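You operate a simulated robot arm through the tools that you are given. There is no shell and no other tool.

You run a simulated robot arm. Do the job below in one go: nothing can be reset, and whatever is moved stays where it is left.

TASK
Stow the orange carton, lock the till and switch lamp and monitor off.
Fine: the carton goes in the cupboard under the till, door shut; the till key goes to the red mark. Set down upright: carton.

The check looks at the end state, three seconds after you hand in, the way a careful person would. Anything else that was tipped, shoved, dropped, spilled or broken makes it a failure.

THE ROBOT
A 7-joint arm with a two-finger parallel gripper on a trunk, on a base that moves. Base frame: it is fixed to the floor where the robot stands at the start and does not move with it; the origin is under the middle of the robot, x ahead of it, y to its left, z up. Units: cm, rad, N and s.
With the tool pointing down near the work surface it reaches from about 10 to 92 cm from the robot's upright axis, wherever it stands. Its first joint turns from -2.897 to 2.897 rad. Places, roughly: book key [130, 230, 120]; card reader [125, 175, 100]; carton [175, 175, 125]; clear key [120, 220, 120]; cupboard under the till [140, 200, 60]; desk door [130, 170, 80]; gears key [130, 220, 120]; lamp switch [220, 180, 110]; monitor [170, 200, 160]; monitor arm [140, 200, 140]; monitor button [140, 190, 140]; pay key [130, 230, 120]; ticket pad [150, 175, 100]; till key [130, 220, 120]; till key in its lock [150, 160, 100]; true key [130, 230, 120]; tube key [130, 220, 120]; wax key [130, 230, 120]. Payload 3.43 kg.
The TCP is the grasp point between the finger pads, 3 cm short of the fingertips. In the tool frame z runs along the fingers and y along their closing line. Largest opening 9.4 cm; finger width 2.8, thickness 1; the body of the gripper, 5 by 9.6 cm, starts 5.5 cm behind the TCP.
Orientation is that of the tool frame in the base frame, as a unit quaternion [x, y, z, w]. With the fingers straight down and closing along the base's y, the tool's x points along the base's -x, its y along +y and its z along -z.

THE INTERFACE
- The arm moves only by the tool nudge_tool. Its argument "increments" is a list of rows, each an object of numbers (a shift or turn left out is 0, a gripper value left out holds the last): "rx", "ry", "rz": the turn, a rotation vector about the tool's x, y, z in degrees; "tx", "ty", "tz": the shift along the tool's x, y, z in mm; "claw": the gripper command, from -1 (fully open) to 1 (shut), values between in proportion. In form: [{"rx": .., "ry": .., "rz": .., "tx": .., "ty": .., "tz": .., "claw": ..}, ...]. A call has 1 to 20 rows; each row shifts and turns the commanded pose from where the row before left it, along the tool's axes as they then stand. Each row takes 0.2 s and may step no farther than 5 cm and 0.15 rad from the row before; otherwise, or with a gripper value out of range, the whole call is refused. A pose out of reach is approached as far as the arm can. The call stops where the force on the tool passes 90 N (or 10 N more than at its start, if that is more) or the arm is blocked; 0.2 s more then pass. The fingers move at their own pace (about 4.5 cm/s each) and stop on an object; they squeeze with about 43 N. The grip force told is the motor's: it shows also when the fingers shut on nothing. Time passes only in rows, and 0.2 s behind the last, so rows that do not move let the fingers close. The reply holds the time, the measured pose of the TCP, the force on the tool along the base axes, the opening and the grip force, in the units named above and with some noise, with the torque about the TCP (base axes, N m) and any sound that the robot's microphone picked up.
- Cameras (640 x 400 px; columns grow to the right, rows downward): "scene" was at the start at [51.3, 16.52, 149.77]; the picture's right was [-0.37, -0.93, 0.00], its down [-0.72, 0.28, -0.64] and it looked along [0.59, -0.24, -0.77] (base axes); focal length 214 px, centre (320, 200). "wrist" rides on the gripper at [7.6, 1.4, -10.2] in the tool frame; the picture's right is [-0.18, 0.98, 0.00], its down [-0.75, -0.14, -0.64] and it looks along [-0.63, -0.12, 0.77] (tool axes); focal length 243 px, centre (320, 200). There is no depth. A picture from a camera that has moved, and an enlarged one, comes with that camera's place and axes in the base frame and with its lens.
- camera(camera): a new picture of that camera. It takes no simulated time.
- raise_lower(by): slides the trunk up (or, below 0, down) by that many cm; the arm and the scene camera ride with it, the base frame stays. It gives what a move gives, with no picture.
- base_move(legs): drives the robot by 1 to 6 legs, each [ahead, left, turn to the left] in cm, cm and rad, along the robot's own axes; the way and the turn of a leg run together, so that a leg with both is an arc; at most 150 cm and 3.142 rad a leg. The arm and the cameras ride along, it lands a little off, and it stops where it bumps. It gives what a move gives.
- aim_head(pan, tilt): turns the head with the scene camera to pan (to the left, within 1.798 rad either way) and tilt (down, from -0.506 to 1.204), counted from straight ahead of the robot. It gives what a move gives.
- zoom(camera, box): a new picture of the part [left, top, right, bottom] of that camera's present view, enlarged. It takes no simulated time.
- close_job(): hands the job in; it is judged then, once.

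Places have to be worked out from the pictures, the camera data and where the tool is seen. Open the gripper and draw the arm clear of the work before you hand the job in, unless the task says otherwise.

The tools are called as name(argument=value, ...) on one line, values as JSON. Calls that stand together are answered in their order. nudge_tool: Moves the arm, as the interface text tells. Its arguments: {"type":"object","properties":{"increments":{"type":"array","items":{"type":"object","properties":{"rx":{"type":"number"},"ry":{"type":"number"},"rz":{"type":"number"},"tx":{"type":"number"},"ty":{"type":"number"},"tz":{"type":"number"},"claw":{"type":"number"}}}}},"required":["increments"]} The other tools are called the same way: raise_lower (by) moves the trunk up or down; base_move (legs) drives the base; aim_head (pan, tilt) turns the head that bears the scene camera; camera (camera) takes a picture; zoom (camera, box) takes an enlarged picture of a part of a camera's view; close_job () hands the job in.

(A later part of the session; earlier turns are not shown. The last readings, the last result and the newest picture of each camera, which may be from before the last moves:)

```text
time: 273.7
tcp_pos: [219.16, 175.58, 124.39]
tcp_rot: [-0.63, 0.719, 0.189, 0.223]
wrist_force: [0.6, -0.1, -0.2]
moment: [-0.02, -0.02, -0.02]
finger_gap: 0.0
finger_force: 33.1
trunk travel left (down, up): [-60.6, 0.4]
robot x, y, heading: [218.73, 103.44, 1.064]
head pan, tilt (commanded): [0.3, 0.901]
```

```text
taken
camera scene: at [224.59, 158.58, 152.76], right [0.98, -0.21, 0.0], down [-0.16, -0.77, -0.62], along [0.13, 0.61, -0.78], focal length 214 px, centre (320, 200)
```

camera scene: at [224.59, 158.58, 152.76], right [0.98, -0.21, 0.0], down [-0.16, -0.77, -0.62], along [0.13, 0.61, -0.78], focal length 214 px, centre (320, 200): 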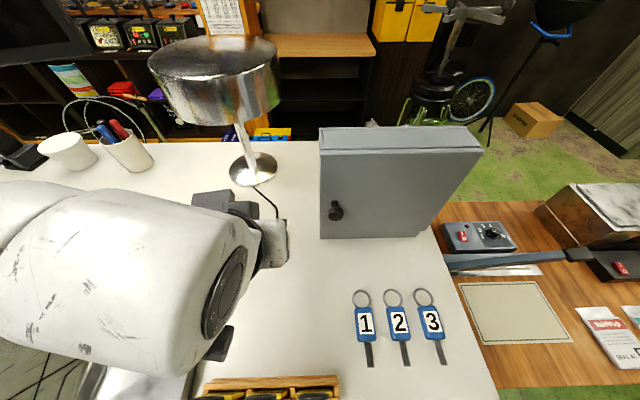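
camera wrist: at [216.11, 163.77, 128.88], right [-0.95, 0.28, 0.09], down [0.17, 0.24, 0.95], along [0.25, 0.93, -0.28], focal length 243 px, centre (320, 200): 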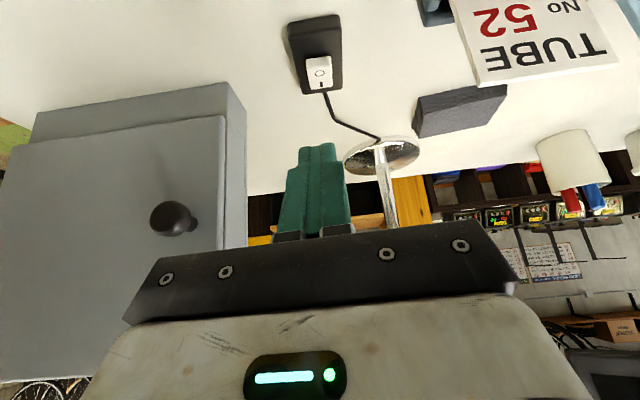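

The "O" mark is on my side of the rocker as expected. Moving the arm 4.3 cm forward and 5 cm down to just above the O side.

nudge_tool(increments=[{"tx": -3.9, "ty": 1.7, "tz": 32.8}, {"tx": -3.9, "ty": 1.7, "tz": 32.8}, {"tx": 0}])

camera(camera="wrist")

```text
time: 274.5
tcp_pos: [219.59, 179.82, 119.65]
tcp_rot: [-0.63, 0.719, 0.19, 0.223]
wrist_force: [-0.2, -0.3, -0.2]
moment: [0.02, 0.0, 0.01]
finger_gap: 0.0
finger_force: 33.4
trunk travel left (down, up): [-60.6, 0.4]
robot x, y, heading: [218.7, 103.19, 1.062]
head pan, tilt (commanded): [0.3, 0.901]
```

```text
taken
camera wrist: at [216.5, 168.07, 123.97], right [-0.95, 0.28, 0.09], down [0.17, 0.25, 0.95], along [0.25, 0.93, -0.28], focal length 243 px, centre (320, 200)
```

wrist: 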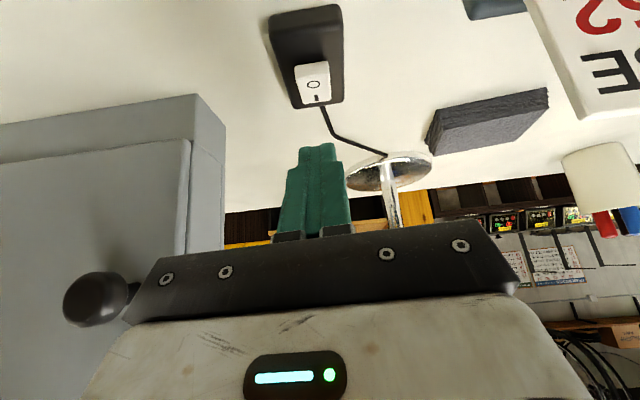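

Aligned over the O half (heel of the fingertips at about (219.7,180.3)). Descending vertically 2.5 cm, then in small steps listening for the click.

nudge_tool(increments=[{"tx": 14, "tz": 20.8}, {"tx": 0}])

nudge_tool(increments=[{"tx": 3.4, "tz": 5}, {"tx": 0}])

camera(camera="wrist")

```text
time: 275.1
tcp_pos: [219.51, 180.06, 117.11]
tcp_rot: [-0.629, 0.72, 0.19, 0.223]
wrist_force: [-0.1, -0.3, -0.8]
moment: [0.02, 0.01, -0.01]
finger_gap: 0.0
finger_force: 32.6
trunk travel left (down, up): [-60.6, 0.4]
robot x, y, heading: [218.53, 103.1, 1.067]
head pan, tilt (commanded): [0.3, 0.901]
```

```text
time: 275.7
tcp_pos: [219.68, 179.91, 116.34]
tcp_rot: [-0.629, 0.72, 0.189, 0.223]
wrist_force: [0.1, -0.4, 0.2]
moment: [0.01, 0.0, -0.02]
finger_gap: 0.0
finger_force: 33.1
trunk travel left (down, up): [-60.6, 0.4]
robot x, y, heading: [218.44, 103.33, 1.067]
head pan, tilt (commanded): [0.3, 0.901]
```

```text
taken
camera wrist: at [216.52, 168.12, 120.81], right [-0.95, 0.28, 0.09], down [0.17, 0.25, 0.95], along [0.25, 0.93, -0.28], focal length 243 px, centre (320, 200)
```

wrist: 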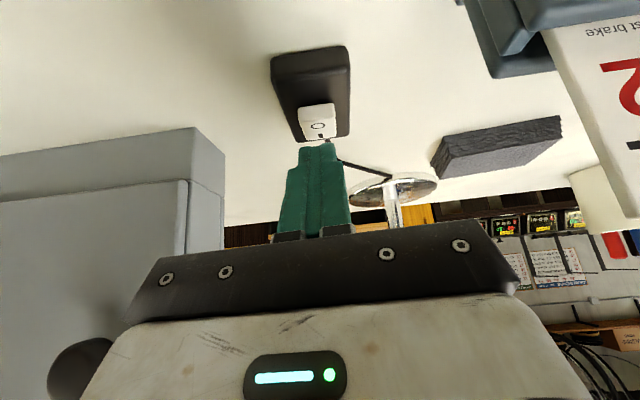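

The fingertip edge would land near the rocker's middle, so I shift 0.6 cm back toward the O end and then continue down in small steps.

nudge_tool(increments=[{"tx": 4.9, "ty": 0.8, "tz": -3.3}, {"tx": 0}])

nudge_tool(increments=[{"tx": 2.8, "tz": 4.1}, {"tx": 0}])

camera(camera="wrist")

```text
time: 276.3
tcp_pos: [219.43, 179.49, 116.49]
tcp_rot: [-0.63, 0.719, 0.19, 0.223]
wrist_force: [-0.3, 0.4, -0.1]
moment: [0.0, 0.0, -0.02]
finger_gap: 0.0
finger_force: 33.0
trunk travel left (down, up): [-60.6, 0.4]
robot x, y, heading: [218.35, 102.92, 1.063]
head pan, tilt (commanded): [0.3, 0.901]
```

```text
time: 276.9
tcp_pos: [219.42, 179.42, 115.86]
tcp_rot: [-0.63, 0.719, 0.189, 0.223]
wrist_force: [-0.1, 0.3, -0.2]
moment: [0.01, 0.0, 0.0]
finger_gap: 0.01
finger_force: 32.2
trunk travel left (down, up): [-60.6, 0.4]
robot x, y, heading: [219.06, 103.18, 1.063]
head pan, tilt (commanded): [0.3, 0.901]
```

```text
taken
camera wrist: at [216.33, 167.6, 120.32], right [-0.95, 0.28, 0.09], down [0.17, 0.25, 0.95], along [0.25, 0.93, -0.28], focal length 243 px, centre (320, 200)
```

wrist: 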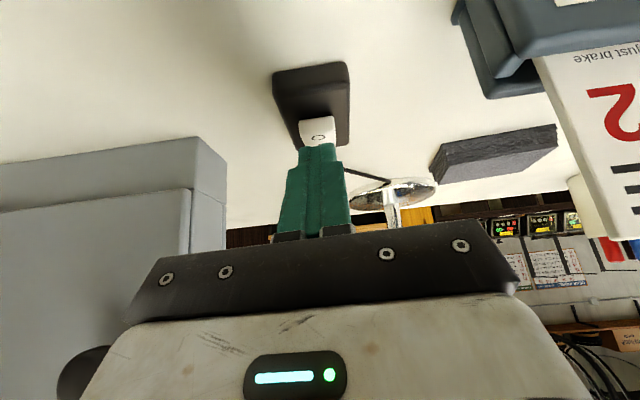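

Geometry now puts the fingertip edge ~0.5 cm on the O-end side of the O mark, just above contact. Continuing down in 0.3 cm steps.

nudge_tool(increments=[{"tx": 1.7, "tz": 2.5}, {"tx": 0}])

nudge_tool(increments=[{"tx": 1.7, "tz": 2.5}, {"tx": 0}])

nudge_tool(increments=[{"tx": 1.7, "tz": 2.5}, {"tx": 0}])

```text
time: 277.5
tcp_pos: [219.23, 179.23, 115.53]
tcp_rot: [-0.63, 0.72, 0.189, 0.223]
wrist_force: [0.5, -0.6, -0.5]
moment: [-0.01, -0.02, -0.01]
finger_gap: 0.06
finger_force: 32.7
trunk travel left (down, up): [-60.6, 0.4]
robot x, y, heading: [218.88, 102.97, 1.06]
head pan, tilt (commanded): [0.3, 0.901]
```

```text
time: 278.1
tcp_pos: [219.39, 179.35, 115.26]
tcp_rot: [-0.629, 0.72, 0.189, 0.224]
wrist_force: [-0.3, -1.2, 1.6]
moment: [-0.04, -0.05, -0.02]
finger_gap: 0.0
finger_force: 33.0
trunk travel left (down, up): [-60.6, 0.4]
robot x, y, heading: [218.49, 103.1, 1.064]
head pan, tilt (commanded): [0.3, 0.901]
```

```text
time: 278.7
tcp_pos: [219.4, 179.15, 115.14]
tcp_rot: [-0.63, 0.72, 0.189, 0.223]
wrist_force: [0.4, -13.5, 6.4]
moment: [-0.39, -0.1, -0.12]
finger_gap: 0.0
finger_force: 32.6
trunk travel left (down, up): [-60.6, 0.4]
robot x, y, heading: [218.57, 103.3, 1.066]
head pan, tilt (commanded): [0.3, 0.901]
```

The reaction is mostly backward (−y): the fingertip is catching the rocker's near edge rather than its top. Backing up 0.6 cm and looking.

nudge_tool(increments=[{"tx": -3.4, "tz": -5}, {"tx": 0}])

camera(camera="wrist")

zoom(camera="wrist", box=[260, 60, 380, 160])

zoom(camera="scene", box=[180, 180, 300, 290])

```text
time: 279.3
tcp_pos: [219.28, 179.19, 115.5]
tcp_rot: [-0.63, 0.719, 0.19, 0.224]
wrist_force: [-0.3, -0.2, 0.2]
moment: [-0.03, 0.0, -0.01]
finger_gap: 0.01
finger_force: 33.4
trunk travel left (down, up): [-60.6, 0.4]
robot x, y, heading: [218.54, 103.23, 1.064]
head pan, tilt (commanded): [0.3, 0.901]
```

```text
taken
camera wrist: at [216.25, 167.48, 119.97], right [-0.95, 0.28, 0.09], down [0.17, 0.25, 0.95], along [0.25, 0.93, -0.28], focal length 243 px, centre (320, 200)
```

wrist: 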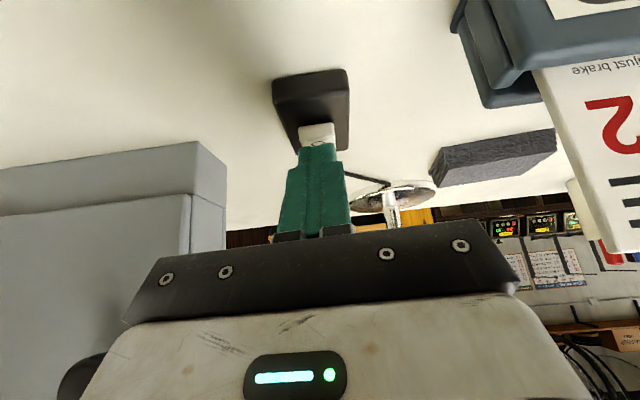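

```text
4.00 times, centred on (320, 110) of wrist
camera zoom: at [216.25, 167.48, 119.97], right [-0.95, 0.28, 0.09], down [0.17, 0.25, 0.95], along [0.25, 0.93, -0.28], focal length 970 px, centre (320, 560)
```

zoom: 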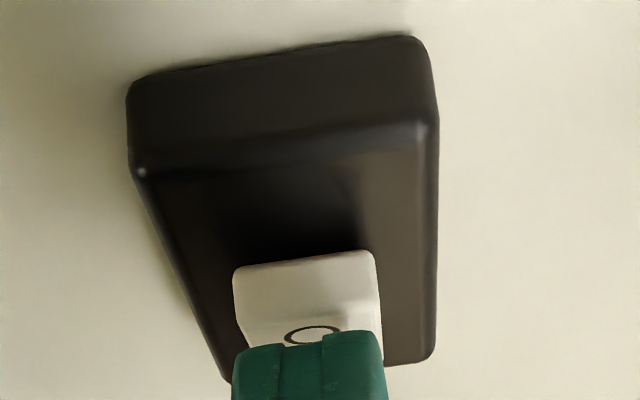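

```text
3.64 times, centred on (240, 235) of scene
camera zoom: at [224.58, 158.6, 152.76], right [0.98, -0.21, 0.0], down [-0.16, -0.77, -0.62], along [0.13, 0.61, -0.78], focal length 780 px, centre (611, 73)
```

zoom: 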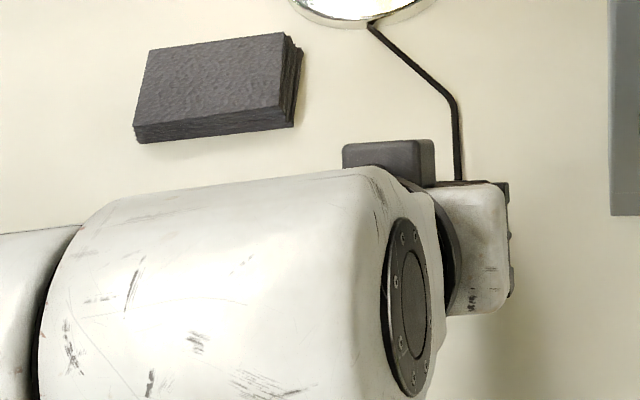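

The zoom shows the tip just at the rocker's O-end edge, so I was ~0.5 cm too near. Raising slightly, shifting 0.55 cm forward, and pressing again in small steps.

nudge_tool(increments=[{"tx": -1.7, "tz": -2.5}, {"tx": -4.5, "ty": 0.7, "tz": 3.0}, {"tx": 0}])

zoom(camera="wrist", box=[260, 60, 380, 160])

nudge_tool(increments=[{"tx": 2.2, "tz": 3.3}, {"tx": 0}])

nudge_tool(increments=[{"tx": 1.7, "tz": 2.5}, {"tx": 0}])

```text
time: 280.1
tcp_pos: [219.47, 180.05, 115.9]
tcp_rot: [-0.631, 0.719, 0.189, 0.223]
wrist_force: [0.2, -1.0, 0.2]
moment: [-0.03, 0.02, 0.03]
finger_gap: 0.02
finger_force: 33.0
trunk travel left (down, up): [-60.6, 0.4]
robot x, y, heading: [218.61, 103.35, 1.061]
head pan, tilt (commanded): [0.3, 0.901]
```

```text
4.00 times, centred on (320, 110) of wrist
camera zoom: at [216.33, 168.08, 120.36], right [-0.95, 0.28, 0.09], down [0.17, 0.25, 0.95], along [0.25, 0.93, -0.28], focal length 970 px, centre (320, 560)
```

zoom: 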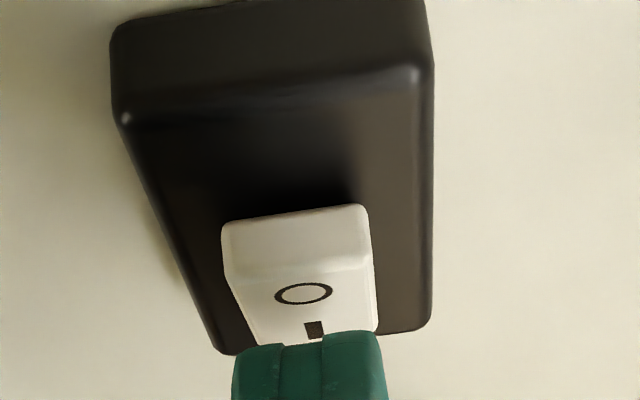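

```text
time: 280.7
tcp_pos: [219.42, 179.96, 115.51]
tcp_rot: [-0.63, 0.719, 0.189, 0.223]
wrist_force: [-0.7, 0.5, 0.3]
moment: [-0.03, -0.01, 0.0]
finger_gap: 0.0
finger_force: 33.3
trunk travel left (down, up): [-60.6, 0.4]
robot x, y, heading: [218.56, 103.3, 1.061]
head pan, tilt (commanded): [0.3, 0.901]
```

```text
time: 281.3
tcp_pos: [219.33, 179.96, 115.22]
tcp_rot: [-0.63, 0.72, 0.189, 0.223]
wrist_force: [-1.6, -2.5, 1.2]
moment: [-0.09, 0.06, 0.01]
finger_gap: 0.01
finger_force: 32.9
trunk travel left (down, up): [-60.6, 0.4]
robot x, y, heading: [218.77, 103.27, 1.062]
head pan, tilt (commanded): [0.3, 0.901]
```

zoom(camera="wrist", box=[260, 60, 380, 160])

nudge_tool(increments=[{"tx": 1.7, "tz": 2.5}, {"tx": 0}])

```text
4.00 times, centred on (320, 110) of wrist
camera zoom: at [216.24, 168.04, 119.64], right [-0.95, 0.28, 0.09], down [0.17, 0.24, 0.95], along [0.25, 0.93, -0.28], focal length 970 px, centre (320, 560)
```

zoom: 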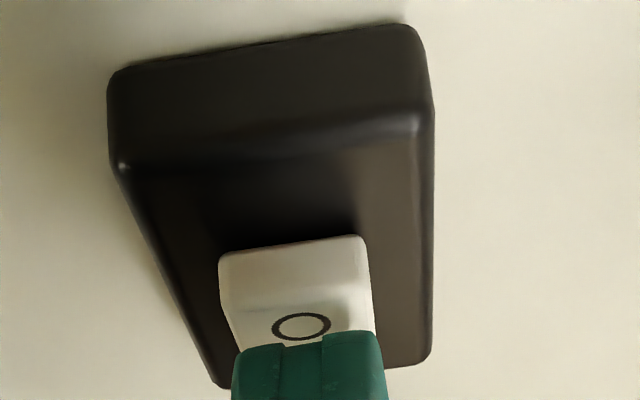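

```text
time: 281.9
tcp_pos: [219.37, 179.7, 114.99]
tcp_rot: [-0.63, 0.719, 0.19, 0.223]
wrist_force: [0.1, 0.0, 0.2]
moment: [0.02, 0.01, 0.03]
finger_gap: 0.0
finger_force: 33.4
trunk travel left (down, up): [-60.6, 0.4]
robot x, y, heading: [218.88, 103.33, 1.066]
head pan, tilt (commanded): [0.3, 0.901]
heard: click
```

A click was heard. I'll lift off and check the rocker's tilt and the lamp.

nudge_tool(increments=[{"tx": -11, "tz": -16.6}, {"tx": -22, "tz": -33}, {"tx": 0}])

camera(camera="wrist")

zoom(camera="wrist", box=[260, 40, 380, 140])

camera(camera="scene")

```text
time: 282.7
tcp_pos: [217.66, 178.84, 121.55]
tcp_rot: [-0.637, 0.711, 0.196, 0.224]
wrist_force: [1.1, -0.2, 0.3]
moment: [-0.01, -0.04, -0.02]
finger_gap: 0.0
finger_force: 32.5
trunk travel left (down, up): [-60.6, 0.4]
robot x, y, heading: [218.68, 103.1, 1.067]
head pan, tilt (commanded): [0.3, 0.901]
```

```text
taken
camera wrist: at [214.86, 166.91, 125.89], right [-0.96, 0.26, 0.1], down [0.16, 0.24, 0.96], along [0.23, 0.94, -0.27], focal length 243 px, centre (320, 200)
```

wrist: 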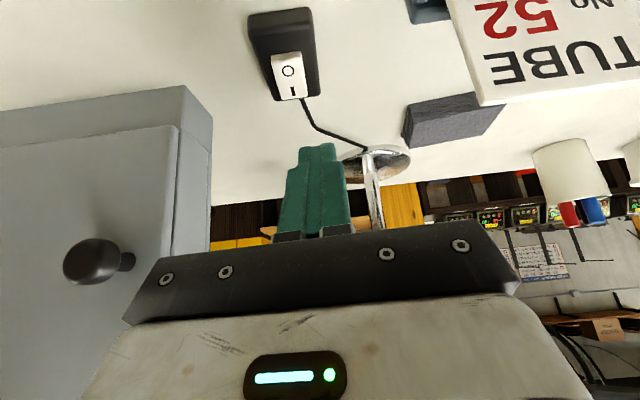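

```text
4.00 times, centred on (320, 90) of wrist
camera zoom: at [214.86, 166.91, 125.89], right [-0.96, 0.26, 0.1], down [0.16, 0.24, 0.96], along [0.23, 0.94, -0.27], focal length 970 px, centre (320, 640)
```

zoom: 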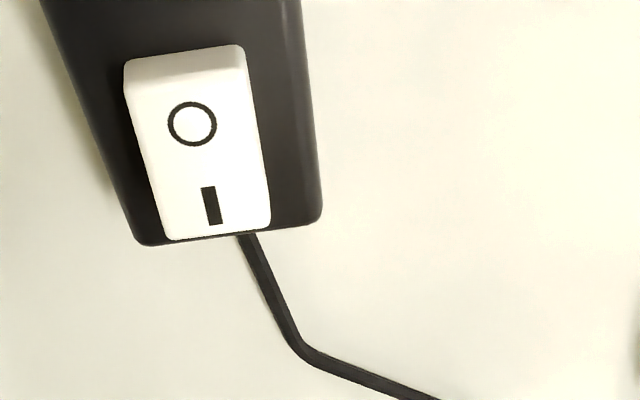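

```text
taken
camera scene: at [223.9, 157.57, 153.17], right [0.98, -0.2, 0.0], down [-0.16, -0.76, -0.63], along [0.13, 0.61, -0.78], focal length 214 px, centre (320, 200)
```

scene: 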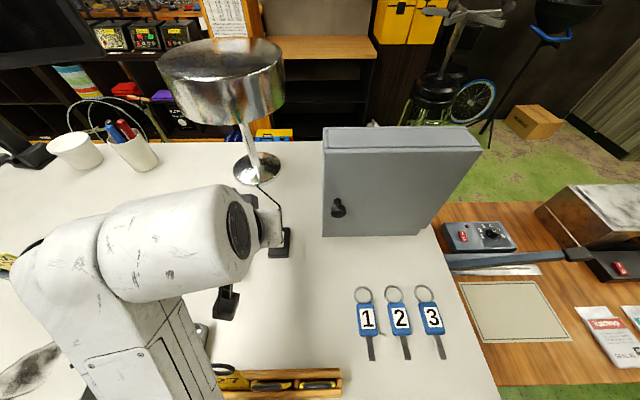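

Rocker toggled, but the arm's posture changed oddly and the head shifted slightly – something may be touching. I'll look closely before moving.

aim_head(pan=0.6, tilt=1.1)

camera(camera="scene")

zoom(camera="scene", box=[0, 390, 640, 400])

```text
time: 283.5
tcp_pos: [216.98, 178.77, 121.36]
tcp_rot: [-0.64, 0.709, 0.194, 0.224]
wrist_force: [1.4, 0.7, 1.2]
moment: [-0.13, 0.09, 0.02]
finger_gap: 0.0
finger_force: 32.3
trunk travel left (down, up): [-60.6, 0.4]
robot x, y, heading: [218.41, 102.92, 1.073]
head pan, tilt (commanded): [0.6, 1.1]
```

```text
taken
camera scene: at [221.18, 156.48, 151.64], right [0.99, 0.1, 0.01], down [0.09, -0.88, -0.46], along [-0.04, 0.46, -0.89], focal length 214 px, centre (320, 200)
```

scene: 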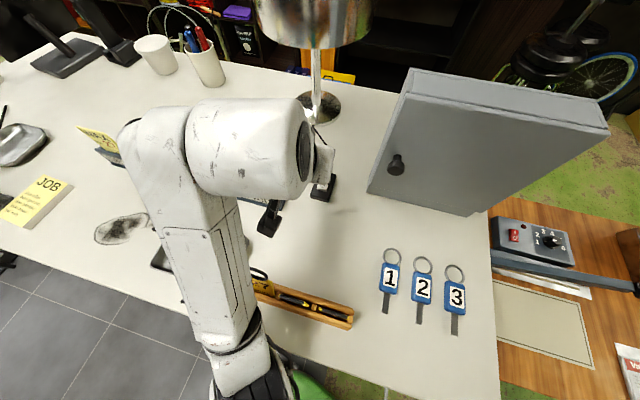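

```text
1.00 times, centred on (320, 395) of scene (not enlarged: the box is as wide or as high as the picture)
camera zoom: at [221.18, 156.48, 151.64], right [0.99, 0.1, 0.01], down [0.09, -0.88, -0.46], along [-0.04, 0.46, -0.89], focal length 214 px, centre (320, 5)
```

zoom: 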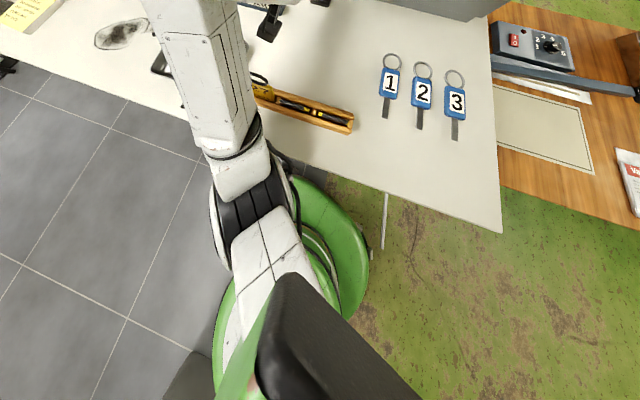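

zoom(camera="scene", box=[140, 230, 370, 390])

camera(camera="wrist")

```text
2.50 times, centred on (255, 310) of scene
camera zoom: at [221.18, 156.48, 151.64], right [0.99, 0.1, 0.01], down [0.09, -0.88, -0.46], along [-0.04, 0.46, -0.89], focal length 536 px, centre (482, -75)
```

zoom: 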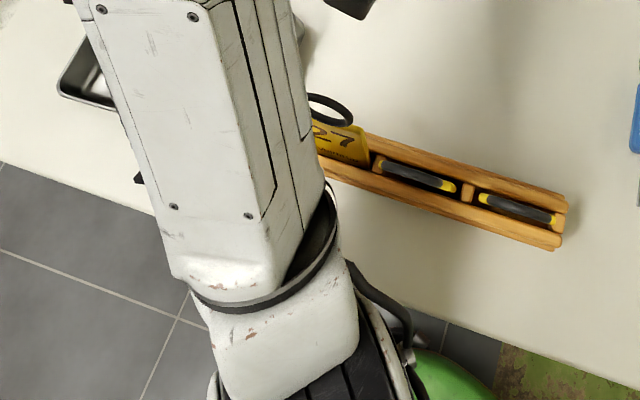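

```text
taken
camera wrist: at [214.26, 166.86, 125.67], right [-0.96, 0.25, 0.09], down [0.16, 0.24, 0.96], along [0.22, 0.94, -0.27], focal length 243 px, centre (320, 200)
```

wrist: 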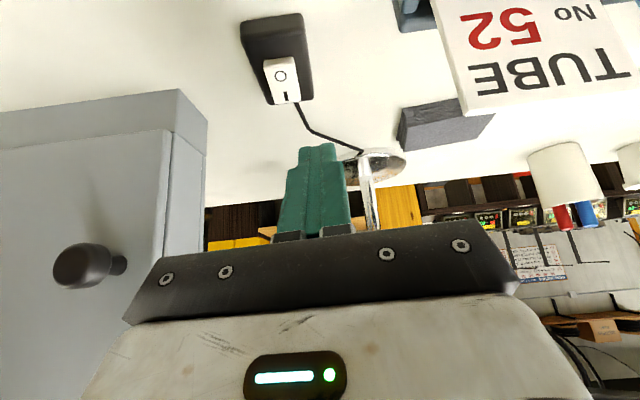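

The arm's elbow flipped to a low posture during the lift, and the forearm now leans near the counter edge and the tag "27" in its wooden holder. I'll raise the tool gently to lift the forearm off, in a small step.

nudge_tool(increments=[{"tx": -5.7, "tz": -8.2}, {"tx": -5.7, "tz": -8.2}, {"tx": 0}])

camera(camera="scene")

```text
time: 284.3
tcp_pos: [219.39, 178.71, 123.76]
tcp_rot: [-0.629, 0.719, 0.193, 0.224]
wrist_force: [-0.3, 0.6, 0.1]
moment: [0.0, 0.01, 0.0]
finger_gap: 0.01
finger_force: 33.0
trunk travel left (down, up): [-60.6, 0.4]
robot x, y, heading: [218.34, 103.12, 1.067]
head pan, tilt (commanded): [0.6, 1.1]
```

```text
taken
camera scene: at [222.49, 155.97, 152.12], right [1.0, 0.1, 0.0], down [0.09, -0.88, -0.46], along [-0.05, 0.46, -0.89], focal length 214 px, centre (320, 200)
```

scene: 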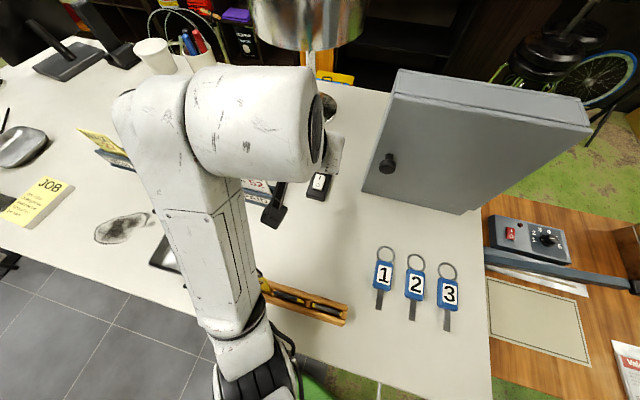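

The tilt is gone. Raising 3 cm more, then zooming on the tag holder.

nudge_tool(increments=[{"tx": -5.7, "tz": -8.2}, {"tx": -5.7, "tz": -8.2}, {"tx": -5.7, "tz": -8.2}, {"tx": 0}])

camera(camera="scene")

zoom(camera="scene", box=[140, 230, 370, 390])

```text
time: 285.3
tcp_pos: [219.95, 180.12, 125.74]
tcp_rot: [-0.629, 0.721, 0.188, 0.223]
wrist_force: [-0.1, -0.2, -0.6]
moment: [-0.04, -0.01, 0.01]
finger_gap: 0.05
finger_force: 33.6
trunk travel left (down, up): [-60.6, 0.4]
robot x, y, heading: [218.93, 103.37, 1.063]
head pan, tilt (commanded): [0.6, 1.1]
```

```text
taken
camera scene: at [222.85, 157.66, 151.31], right [1.0, 0.09, 0.0], down [0.08, -0.89, -0.45], along [-0.04, 0.45, -0.89], focal length 214 px, centre (320, 200)
```

scene: 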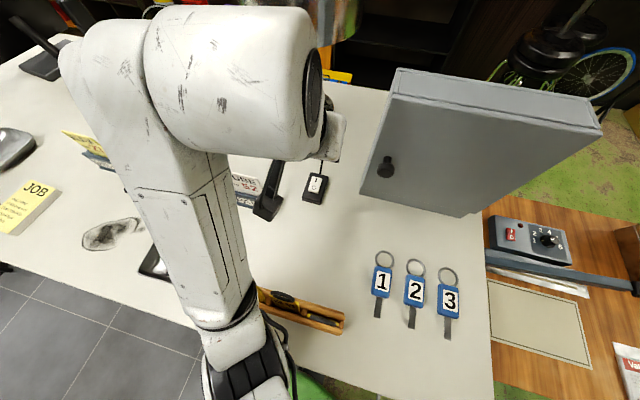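

```text
2.50 times, centred on (255, 310) of scene
camera zoom: at [222.85, 157.66, 151.31], right [1.0, 0.09, 0.0], down [0.08, -0.89, -0.45], along [-0.04, 0.45, -0.89], focal length 536 px, centre (482, -75)
```

zoom: 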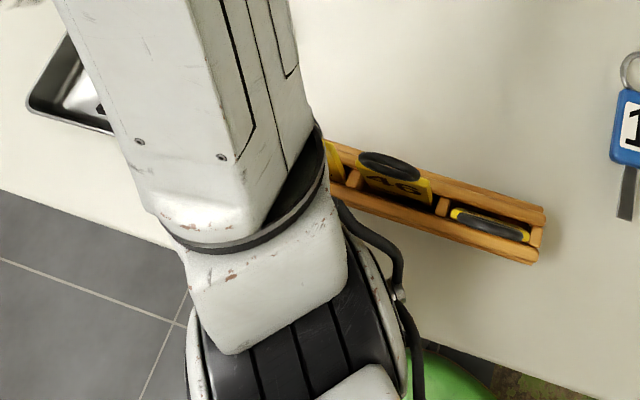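

The elbow joint is leaning over the front of the wooden holder, pushing the tags back. Backing the base straight off by 8 cm (to where it stood safely before) should free them.

base_move(legs=[[-7, -3.9, 0]])

camera(camera="scene")

zoom(camera="scene", box=[140, 200, 370, 360])

```text
time: 286.3
tcp_pos: [219.34, 171.8, 125.85]
tcp_rot: [-0.63, 0.719, 0.189, 0.222]
wrist_force: [-0.1, 0.1, -0.7]
moment: [0.04, 0.02, 0.0]
finger_gap: 0.01
finger_force: 33.0
trunk travel left (down, up): [-60.6, 0.4]
robot x, y, heading: [218.23, 95.44, 1.065]
head pan, tilt (commanded): [0.6, 1.1]
```

```text
taken
camera scene: at [222.47, 149.37, 151.38], right [1.0, 0.09, 0.0], down [0.08, -0.89, -0.45], along [-0.04, 0.45, -0.89], focal length 214 px, centre (320, 200)
```

scene: 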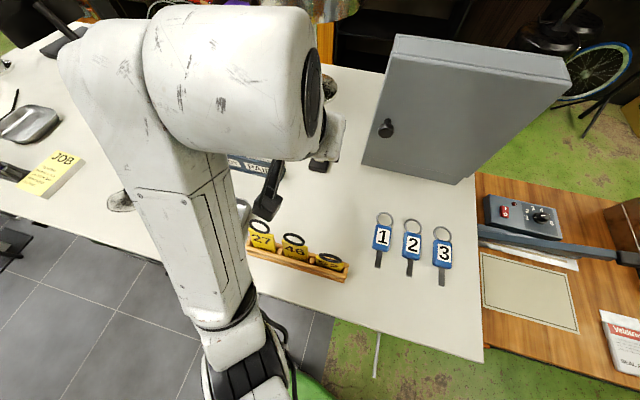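

```text
2.50 times, centred on (255, 280) of scene
camera zoom: at [222.47, 149.37, 151.38], right [1.0, 0.09, 0.0], down [0.08, -0.89, -0.45], along [-0.04, 0.45, -0.89], focal length 536 px, centre (482, 0)
```

zoom: 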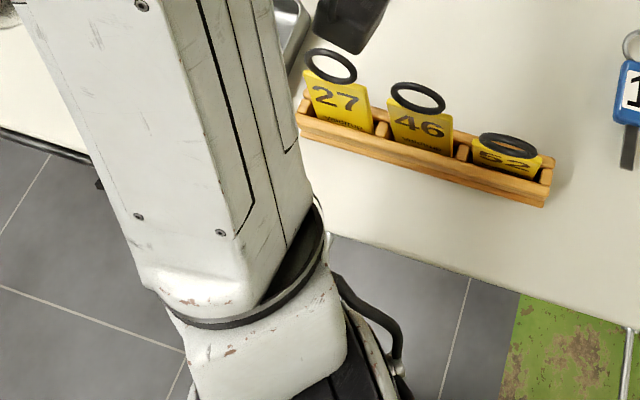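

The tags are free of the arm now, but 27 and 46 seem to lean back more than 52. First I'll draw the tool back a bit from the counter, then compare the tags with how they stood before.

nudge_tool(increments=[{"tx": 12, "ty": -2.2, "tz": -12}, {"tx": 12, "ty": -2.2, "tz": -12}, {"tx": 12, "ty": -2.2, "tz": -12}, {"tx": 0}])

camera(camera="scene")

```text
time: 287.3
tcp_pos: [219.23, 166.84, 126.73]
tcp_rot: [-0.63, 0.719, 0.19, 0.223]
wrist_force: [0.6, 0.0, -0.1]
moment: [0.01, 0.01, -0.02]
finger_gap: 0.0
finger_force: 33.2
trunk travel left (down, up): [-60.6, 0.4]
robot x, y, heading: [218.81, 94.79, 1.067]
head pan, tilt (commanded): [0.6, 1.1]
```

```text
taken
camera scene: at [222.47, 149.36, 151.38], right [1.0, 0.09, 0.0], down [0.08, -0.89, -0.45], along [-0.04, 0.45, -0.89], focal length 214 px, centre (320, 200)
```

scene: 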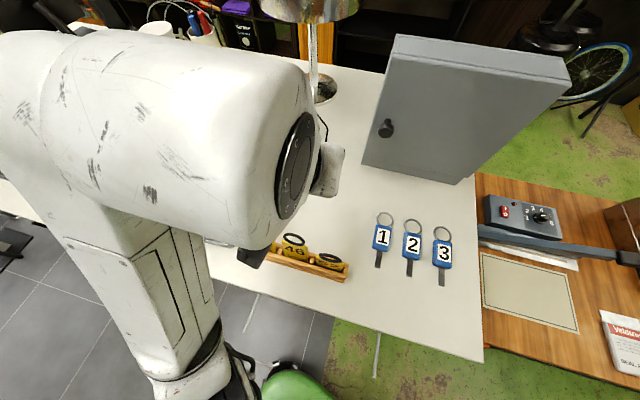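

Now moving left along the desk (reverse of the way in), arm clear above everything.

base_move(legs=[[-16.3, 29.6, 0]])

aim_head(pan=-0.2, tilt=0.8)

camera(camera="scene")

zoom(camera="scene", box=[330, 200, 530, 330])

```text
time: 289.6
tcp_pos: [185.45, 166.6, 126.83]
tcp_rot: [-0.63, 0.72, 0.189, 0.223]
wrist_force: [-0.1, -0.4, -0.3]
moment: [0.04, 0.0, 0.03]
finger_gap: 0.0
finger_force: 33.2
trunk travel left (down, up): [-60.6, 0.4]
robot x, y, heading: [184.65, 94.7, 1.061]
head pan, tilt (commanded): [0.6, 1.1]
```

```text
time: 290.7
tcp_pos: [185.35, 166.55, 126.74]
tcp_rot: [-0.63, 0.72, 0.189, 0.223]
wrist_force: [0.5, -0.6, 0.0]
moment: [0.01, 0.0, -0.06]
finger_gap: 0.02
finger_force: 33.3
trunk travel left (down, up): [-60.6, 0.4]
robot x, y, heading: [184.54, 94.89, 1.065]
head pan, tilt (commanded): [-0.201, 0.799]
```

```text
taken
camera scene: at [194.25, 148.89, 153.55], right [0.76, -0.65, 0.0], down [-0.47, -0.54, -0.7], along [0.45, 0.53, -0.72], focal length 214 px, centre (320, 200)
```

scene: 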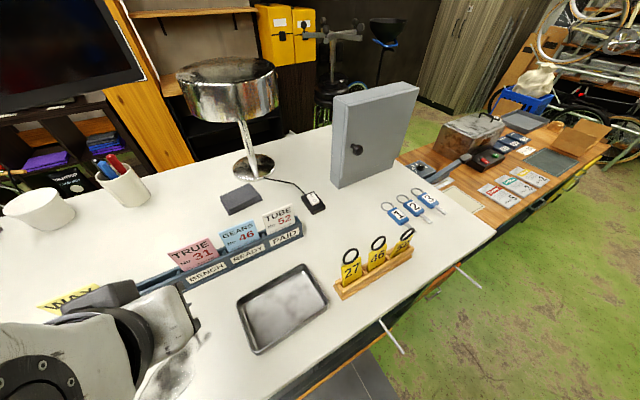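

```text
3.08 times, centred on (430, 265) of scene
camera zoom: at [194.25, 148.89, 153.55], right [0.76, -0.65, 0.0], down [-0.47, -0.54, -0.7], along [0.45, 0.53, -0.72], focal length 660 px, centre (-18, 0)
```

zoom: 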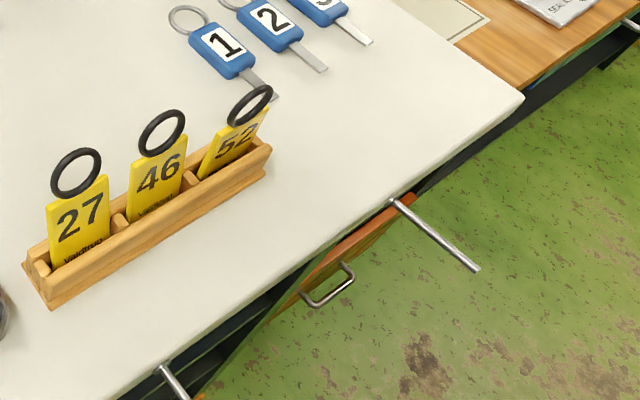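

Comparing needs the same viewpoint as before (pan 0.1, tilt 0.8).

aim_head(pan=0.099, tilt=0.799)

camera(camera="scene")

zoom(camera="scene", box=[360, 240, 500, 330])

```text
time: 291.5
tcp_pos: [185.43, 166.63, 126.85]
tcp_rot: [-0.629, 0.72, 0.19, 0.223]
wrist_force: [0.2, 0.0, 0.2]
moment: [0.0, 0.0, -0.02]
finger_gap: 0.0
finger_force: 33.0
trunk travel left (down, up): [-60.6, 0.4]
robot x, y, heading: [184.5, 94.73, 1.061]
head pan, tilt (commanded): [0.099, 0.799]
```

```text
taken
camera scene: at [192.22, 150.17, 153.55], right [0.92, -0.4, 0.0], down [-0.29, -0.66, -0.7], along [0.28, 0.64, -0.72], focal length 214 px, centre (320, 200)
```

scene: 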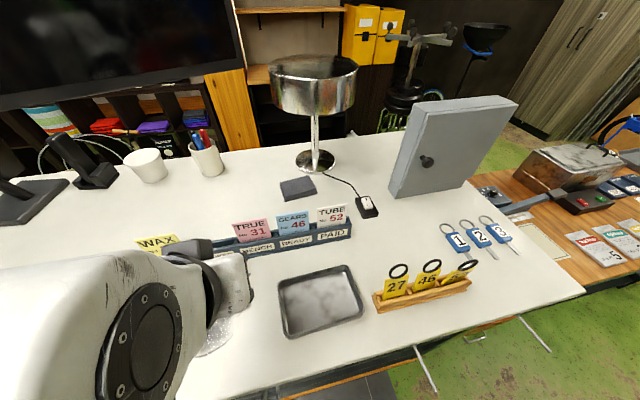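

```text
4.44 times, centred on (430, 285) of scene
camera zoom: at [192.22, 150.17, 153.55], right [0.92, -0.4, 0.0], down [-0.29, -0.66, -0.7], along [0.28, 0.64, -0.72], focal length 953 px, centre (-169, -178)
```

zoom: 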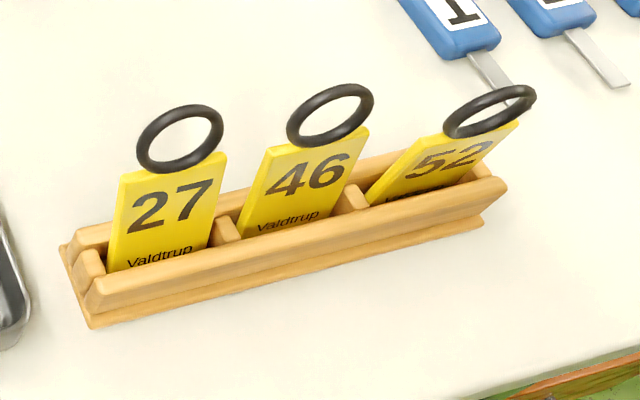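

27 and 46 lean back more than 52 now, so they were nudged within their slots. Before deciding, let me verify the lamp and switch state by zooming on both.

zoom(camera="scene", box=[250, 40, 400, 230])

zoom(camera="scene", box=[345, 185, 390, 225])

```text
2.11 times, centred on (325, 135) of scene
camera zoom: at [192.22, 150.17, 153.55], right [0.92, -0.4, 0.0], down [-0.29, -0.66, -0.7], along [0.28, 0.64, -0.72], focal length 452 px, centre (310, 337)
```

zoom: 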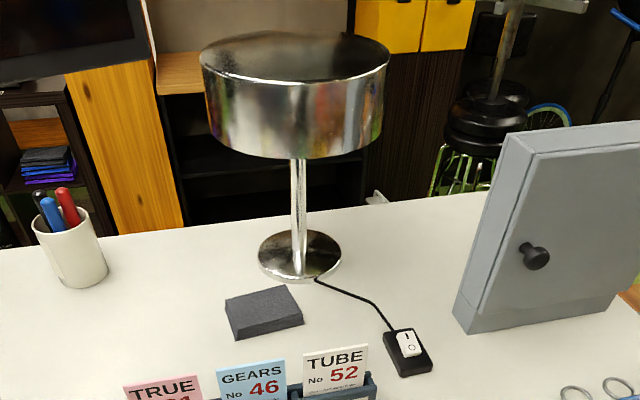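

```text
10.00 times, centred on (368, 205) of scene
camera zoom: at [192.22, 150.17, 153.55], right [0.92, -0.4, 0.0], down [-0.29, -0.66, -0.7], along [0.28, 0.64, -0.72], focal length 2145 px, centre (-155, 150)
```

zoom: 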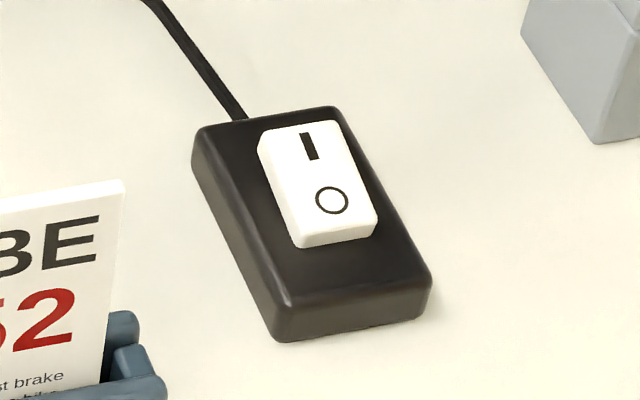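

The lamp is off: its rocker is now tilted to O and the base no longer shines. Tags 27 and 46 were tilted in their trough by the elbow, so I'll set them upright again by gently closing the gripper on each from above. First re-posing the tool to point straight down with the fingers closing across the tags.

nudge_tool(increments=[{"tx": 24, "ty": -4, "tz": -16}, {"tx": 24, "ty": -4, "tz": -16}, {"tx": 24, "ty": -4, "tz": -16}, {"tx": 8, "tz": 12, "ry": 6.8}, {"tx": 7, "tz": 13, "ry": 6.8}, {"tx": 5, "tz": 14, "ry": 6.8}, {"tx": 3, "tz": 15, "ry": 6.8}, {"tx": 1, "tz": 15, "ry": 6.6}, {"tx": 0}])

aim_head(pan=0.6, tilt=1.1)

camera(camera="scene")

```text
time: 293.5
tcp_pos: [185.48, 157.81, 119.3]
tcp_rot: [-0.657, 0.754, -0.003, 0.004]
wrist_force: [1.5, -0.3, -0.3]
moment: [-0.01, 0.03, 0.01]
finger_gap: 0.0
finger_force: 32.3
trunk travel left (down, up): [-60.6, 0.4]
robot x, y, heading: [183.79, 94.81, 1.062]
head pan, tilt (commanded): [0.099, 0.799]
```

```text
time: 294.4
tcp_pos: [185.42, 157.77, 119.15]
tcp_rot: [-0.657, 0.754, -0.002, 0.004]
wrist_force: [-1.1, -0.3, 0.6]
moment: [-0.01, -0.01, 0.0]
finger_gap: 0.01
finger_force: 33.3
trunk travel left (down, up): [-60.6, 0.4]
robot x, y, heading: [184.31, 95.02, 1.061]
head pan, tilt (commanded): [0.6, 1.1]
```

```text
taken
camera scene: at [188.43, 149.06, 151.38], right [1.0, 0.09, 0.0], down [0.08, -0.89, -0.45], along [-0.04, 0.45, -0.89], focal length 214 px, centre (320, 200)
```

scene: 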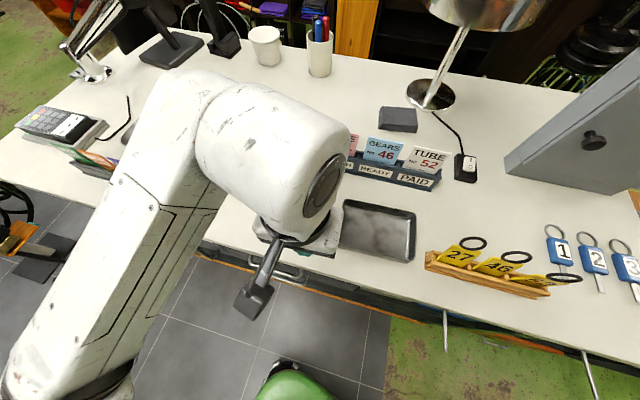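

Tool points straight down. Rolling 90° so the fingers close front-to-back, then opening wide.

nudge_tool(increments=[{"rz": 8.2}, {"rz": 8.2}, {"rz": 8.2}, {"rz": 8.2}, {"rz": 8.2}, {"rz": 8.2}, {"rz": 8.2}, {"rz": 8.2}, {"rz": 8.2}, {"rz": 8.2}, {"rz": 8}, {"claw": -1}, {"claw": -1}, {"claw": -1}, {"claw": -1}, {"claw": -1}, {"claw": -1}])

camera(camera="wrist")

```text
time: 298.0
tcp_pos: [185.52, 157.83, 119.21]
tcp_rot: [0.069, 0.998, 0.002, 0.005]
wrist_force: [0.3, -0.2, -0.2]
moment: [0.01, 0.02, 0.01]
finger_gap: 9.37
finger_force: 0.0
trunk travel left (down, up): [-60.6, 0.4]
robot x, y, heading: [184.5, 94.84, 1.058]
head pan, tilt (commanded): [0.6, 1.1]
```

```text
taken
camera wrist: at [178.06, 160.19, 129.55], right [0.32, 0.95, 0.01], down [0.72, -0.24, 0.65], along [0.62, -0.2, -0.76], focal length 243 px, centre (320, 200)
```

wrist: 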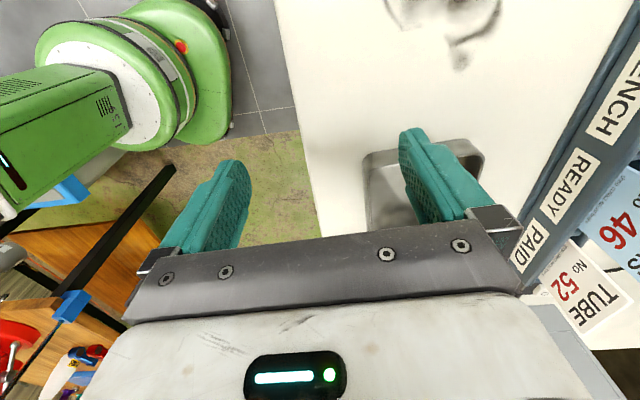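

Rolled and open. Driving the base so the open fingers arrive just left of the tag holder, in line with it.

base_move(legs=[[10.4, -13.8, 0]])

camera(camera="wrist")

aim_head(pan=0.2, tilt=1.0)

camera(camera="scene")

```text
time: 299.5
tcp_pos: [202.96, 160.33, 119.08]
tcp_rot: [0.069, 0.998, 0.001, 0.005]
wrist_force: [0.3, -0.4, 0.5]
moment: [0.02, -0.03, -0.02]
finger_gap: 9.38
finger_force: 0.0
trunk travel left (down, up): [-60.6, 0.4]
robot x, y, heading: [201.77, 96.99, 1.062]
head pan, tilt (commanded): [0.6, 1.1]
```

```text
taken
camera wrist: at [195.49, 162.6, 129.55], right [0.32, 0.95, 0.01], down [0.72, -0.25, 0.65], along [0.62, -0.2, -0.76], focal length 243 px, centre (320, 200)
```

wrist: 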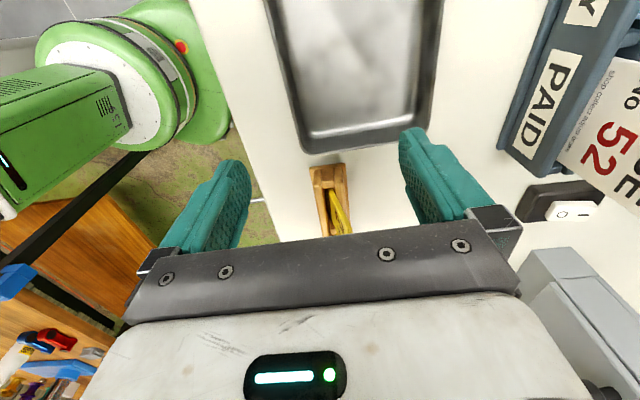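

```text
time: 300.4
tcp_pos: [203.01, 160.3, 119.18]
tcp_rot: [0.069, 0.998, 0.001, 0.004]
wrist_force: [-0.8, -0.3, 0.0]
moment: [0.01, -0.02, -0.02]
finger_gap: 9.37
finger_force: 0.1
trunk travel left (down, up): [-60.6, 0.4]
robot x, y, heading: [201.79, 96.89, 1.062]
head pan, tilt (commanded): [0.201, 1.0]
```

```text
taken
camera scene: at [208.52, 151.79, 152.04], right [0.95, -0.3, 0.0], down [-0.26, -0.8, -0.54], along [0.16, 0.51, -0.84], focal length 214 px, centre (320, 200)
```

scene: 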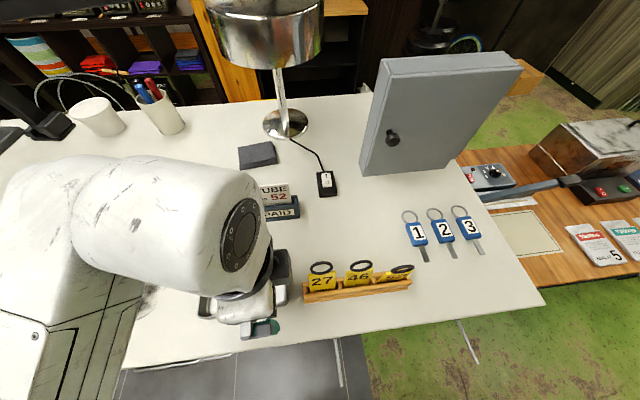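

The wrist camera now looks along the tag row from its end – ideal for judging the lean. Zooming in.

zoom(camera="wrist", box=[285, 150, 385, 240])

zoom(camera="scene", box=[290, 240, 430, 320])

```text
4.44 times, centred on (335, 195) of wrist
camera zoom: at [195.49, 162.6, 129.55], right [0.32, 0.95, 0.01], down [0.72, -0.25, 0.65], along [0.62, -0.2, -0.76], focal length 1078 px, centre (253, 222)
```

zoom: 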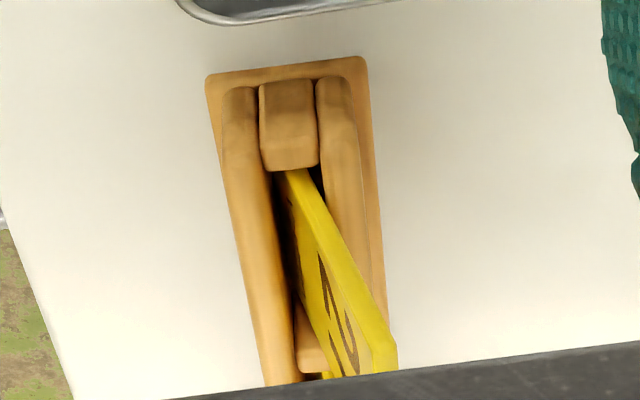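

```text
4.57 times, centred on (360, 280) of scene
camera zoom: at [208.52, 151.79, 152.04], right [0.95, -0.3, 0.0], down [-0.26, -0.8, -0.54], along [0.16, 0.51, -0.84], focal length 980 px, centre (137, -166)
```

zoom: 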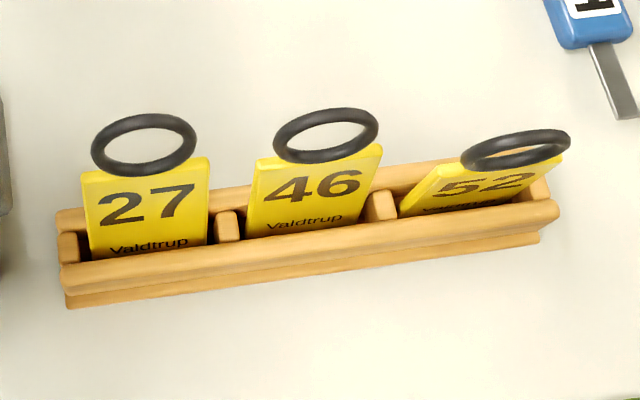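

From several views, tag 52 (untouched) leans ~14° back, 46 ~20° and 27 ~25–30°; originally all were about 12–13°. To judge 27 better, I'll move the tool 10 cm away (west) and look along the row.

nudge_tool(increments=[{"tx": 40}, {"tx": 40}, {"tx": 30}, {"tx": 0}])

camera(camera="wrist")

zoom(camera="wrist", box=[280, 120, 400, 240])

```text
time: 301.4
tcp_pos: [192.16, 161.65, 119.16]
tcp_rot: [0.07, 0.998, 0.002, 0.005]
wrist_force: [0.5, -0.1, 0.6]
moment: [-0.01, 0.0, 0.02]
finger_gap: 9.38
finger_force: 0.1
trunk travel left (down, up): [-60.6, 0.4]
robot x, y, heading: [202.0, 97.29, 1.056]
head pan, tilt (commanded): [0.201, 1.0]
```

```text
taken
camera wrist: at [184.73, 163.92, 129.44], right [0.32, 0.95, 0.01], down [0.72, -0.25, 0.65], along [0.62, -0.2, -0.76], focal length 243 px, centre (320, 200)
```

wrist: 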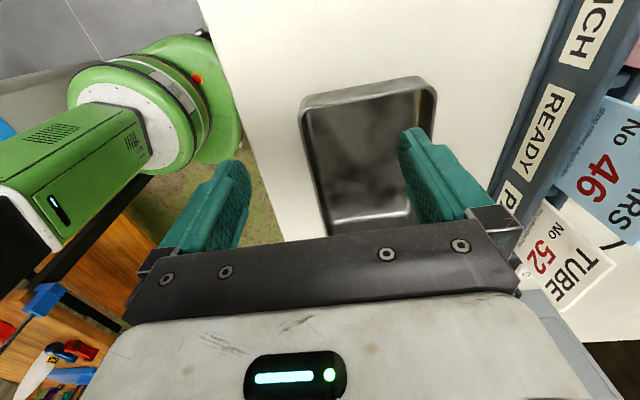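

```text
3.33 times, centred on (340, 180) of wrist
camera zoom: at [184.73, 163.92, 129.44], right [0.32, 0.95, 0.01], down [0.72, -0.25, 0.65], along [0.62, -0.2, -0.76], focal length 809 px, centre (253, 267)
```

zoom: 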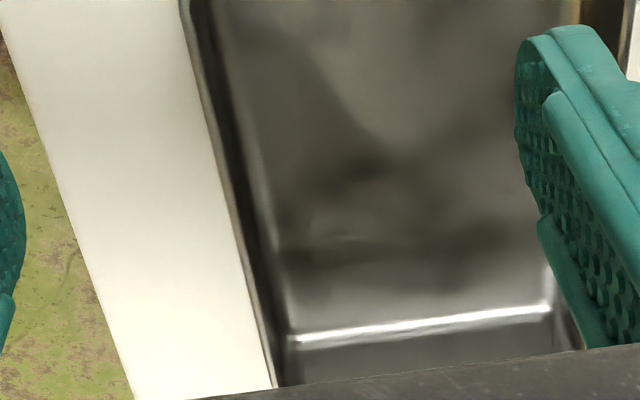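

That hid the row; it must be viewed from further right instead. Moving the open gripper east to just before tag 27 (fingers straddling the row, palm well above).

nudge_tool(increments=[{"tx": -40}, {"tx": -40}, {"tx": -40}, {"tx": -33}, {"tx": 0}])

camera(camera="wrist")

zoom(camera="wrist", box=[270, 120, 390, 240])

```text
time: 302.6
tcp_pos: [207.52, 159.71, 119.17]
tcp_rot: [0.07, 0.998, 0.001, 0.005]
wrist_force: [0.1, -1.0, 0.1]
moment: [0.01, -0.02, -0.01]
finger_gap: 9.4
finger_force: 0.1
trunk travel left (down, up): [-60.6, 0.4]
robot x, y, heading: [201.73, 97.16, 1.061]
head pan, tilt (commanded): [0.201, 1.0]
```

```text
taken
camera wrist: at [199.9, 162.02, 129.51], right [0.32, 0.95, 0.01], down [0.72, -0.25, 0.65], along [0.62, -0.2, -0.76], focal length 243 px, centre (320, 200)
```

wrist: 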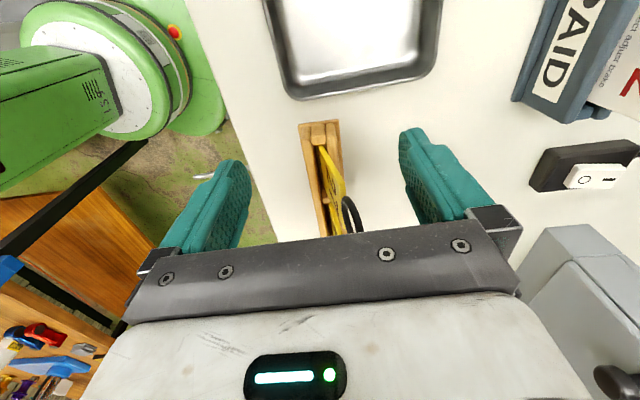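

```text
3.33 times, centred on (330, 180) of wrist
camera zoom: at [199.9, 162.02, 129.51], right [0.32, 0.95, 0.01], down [0.72, -0.25, 0.65], along [0.62, -0.2, -0.76], focal length 809 px, centre (287, 267)
```

zoom: 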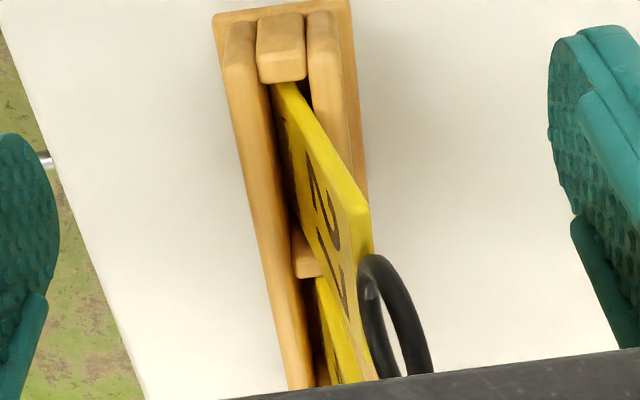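

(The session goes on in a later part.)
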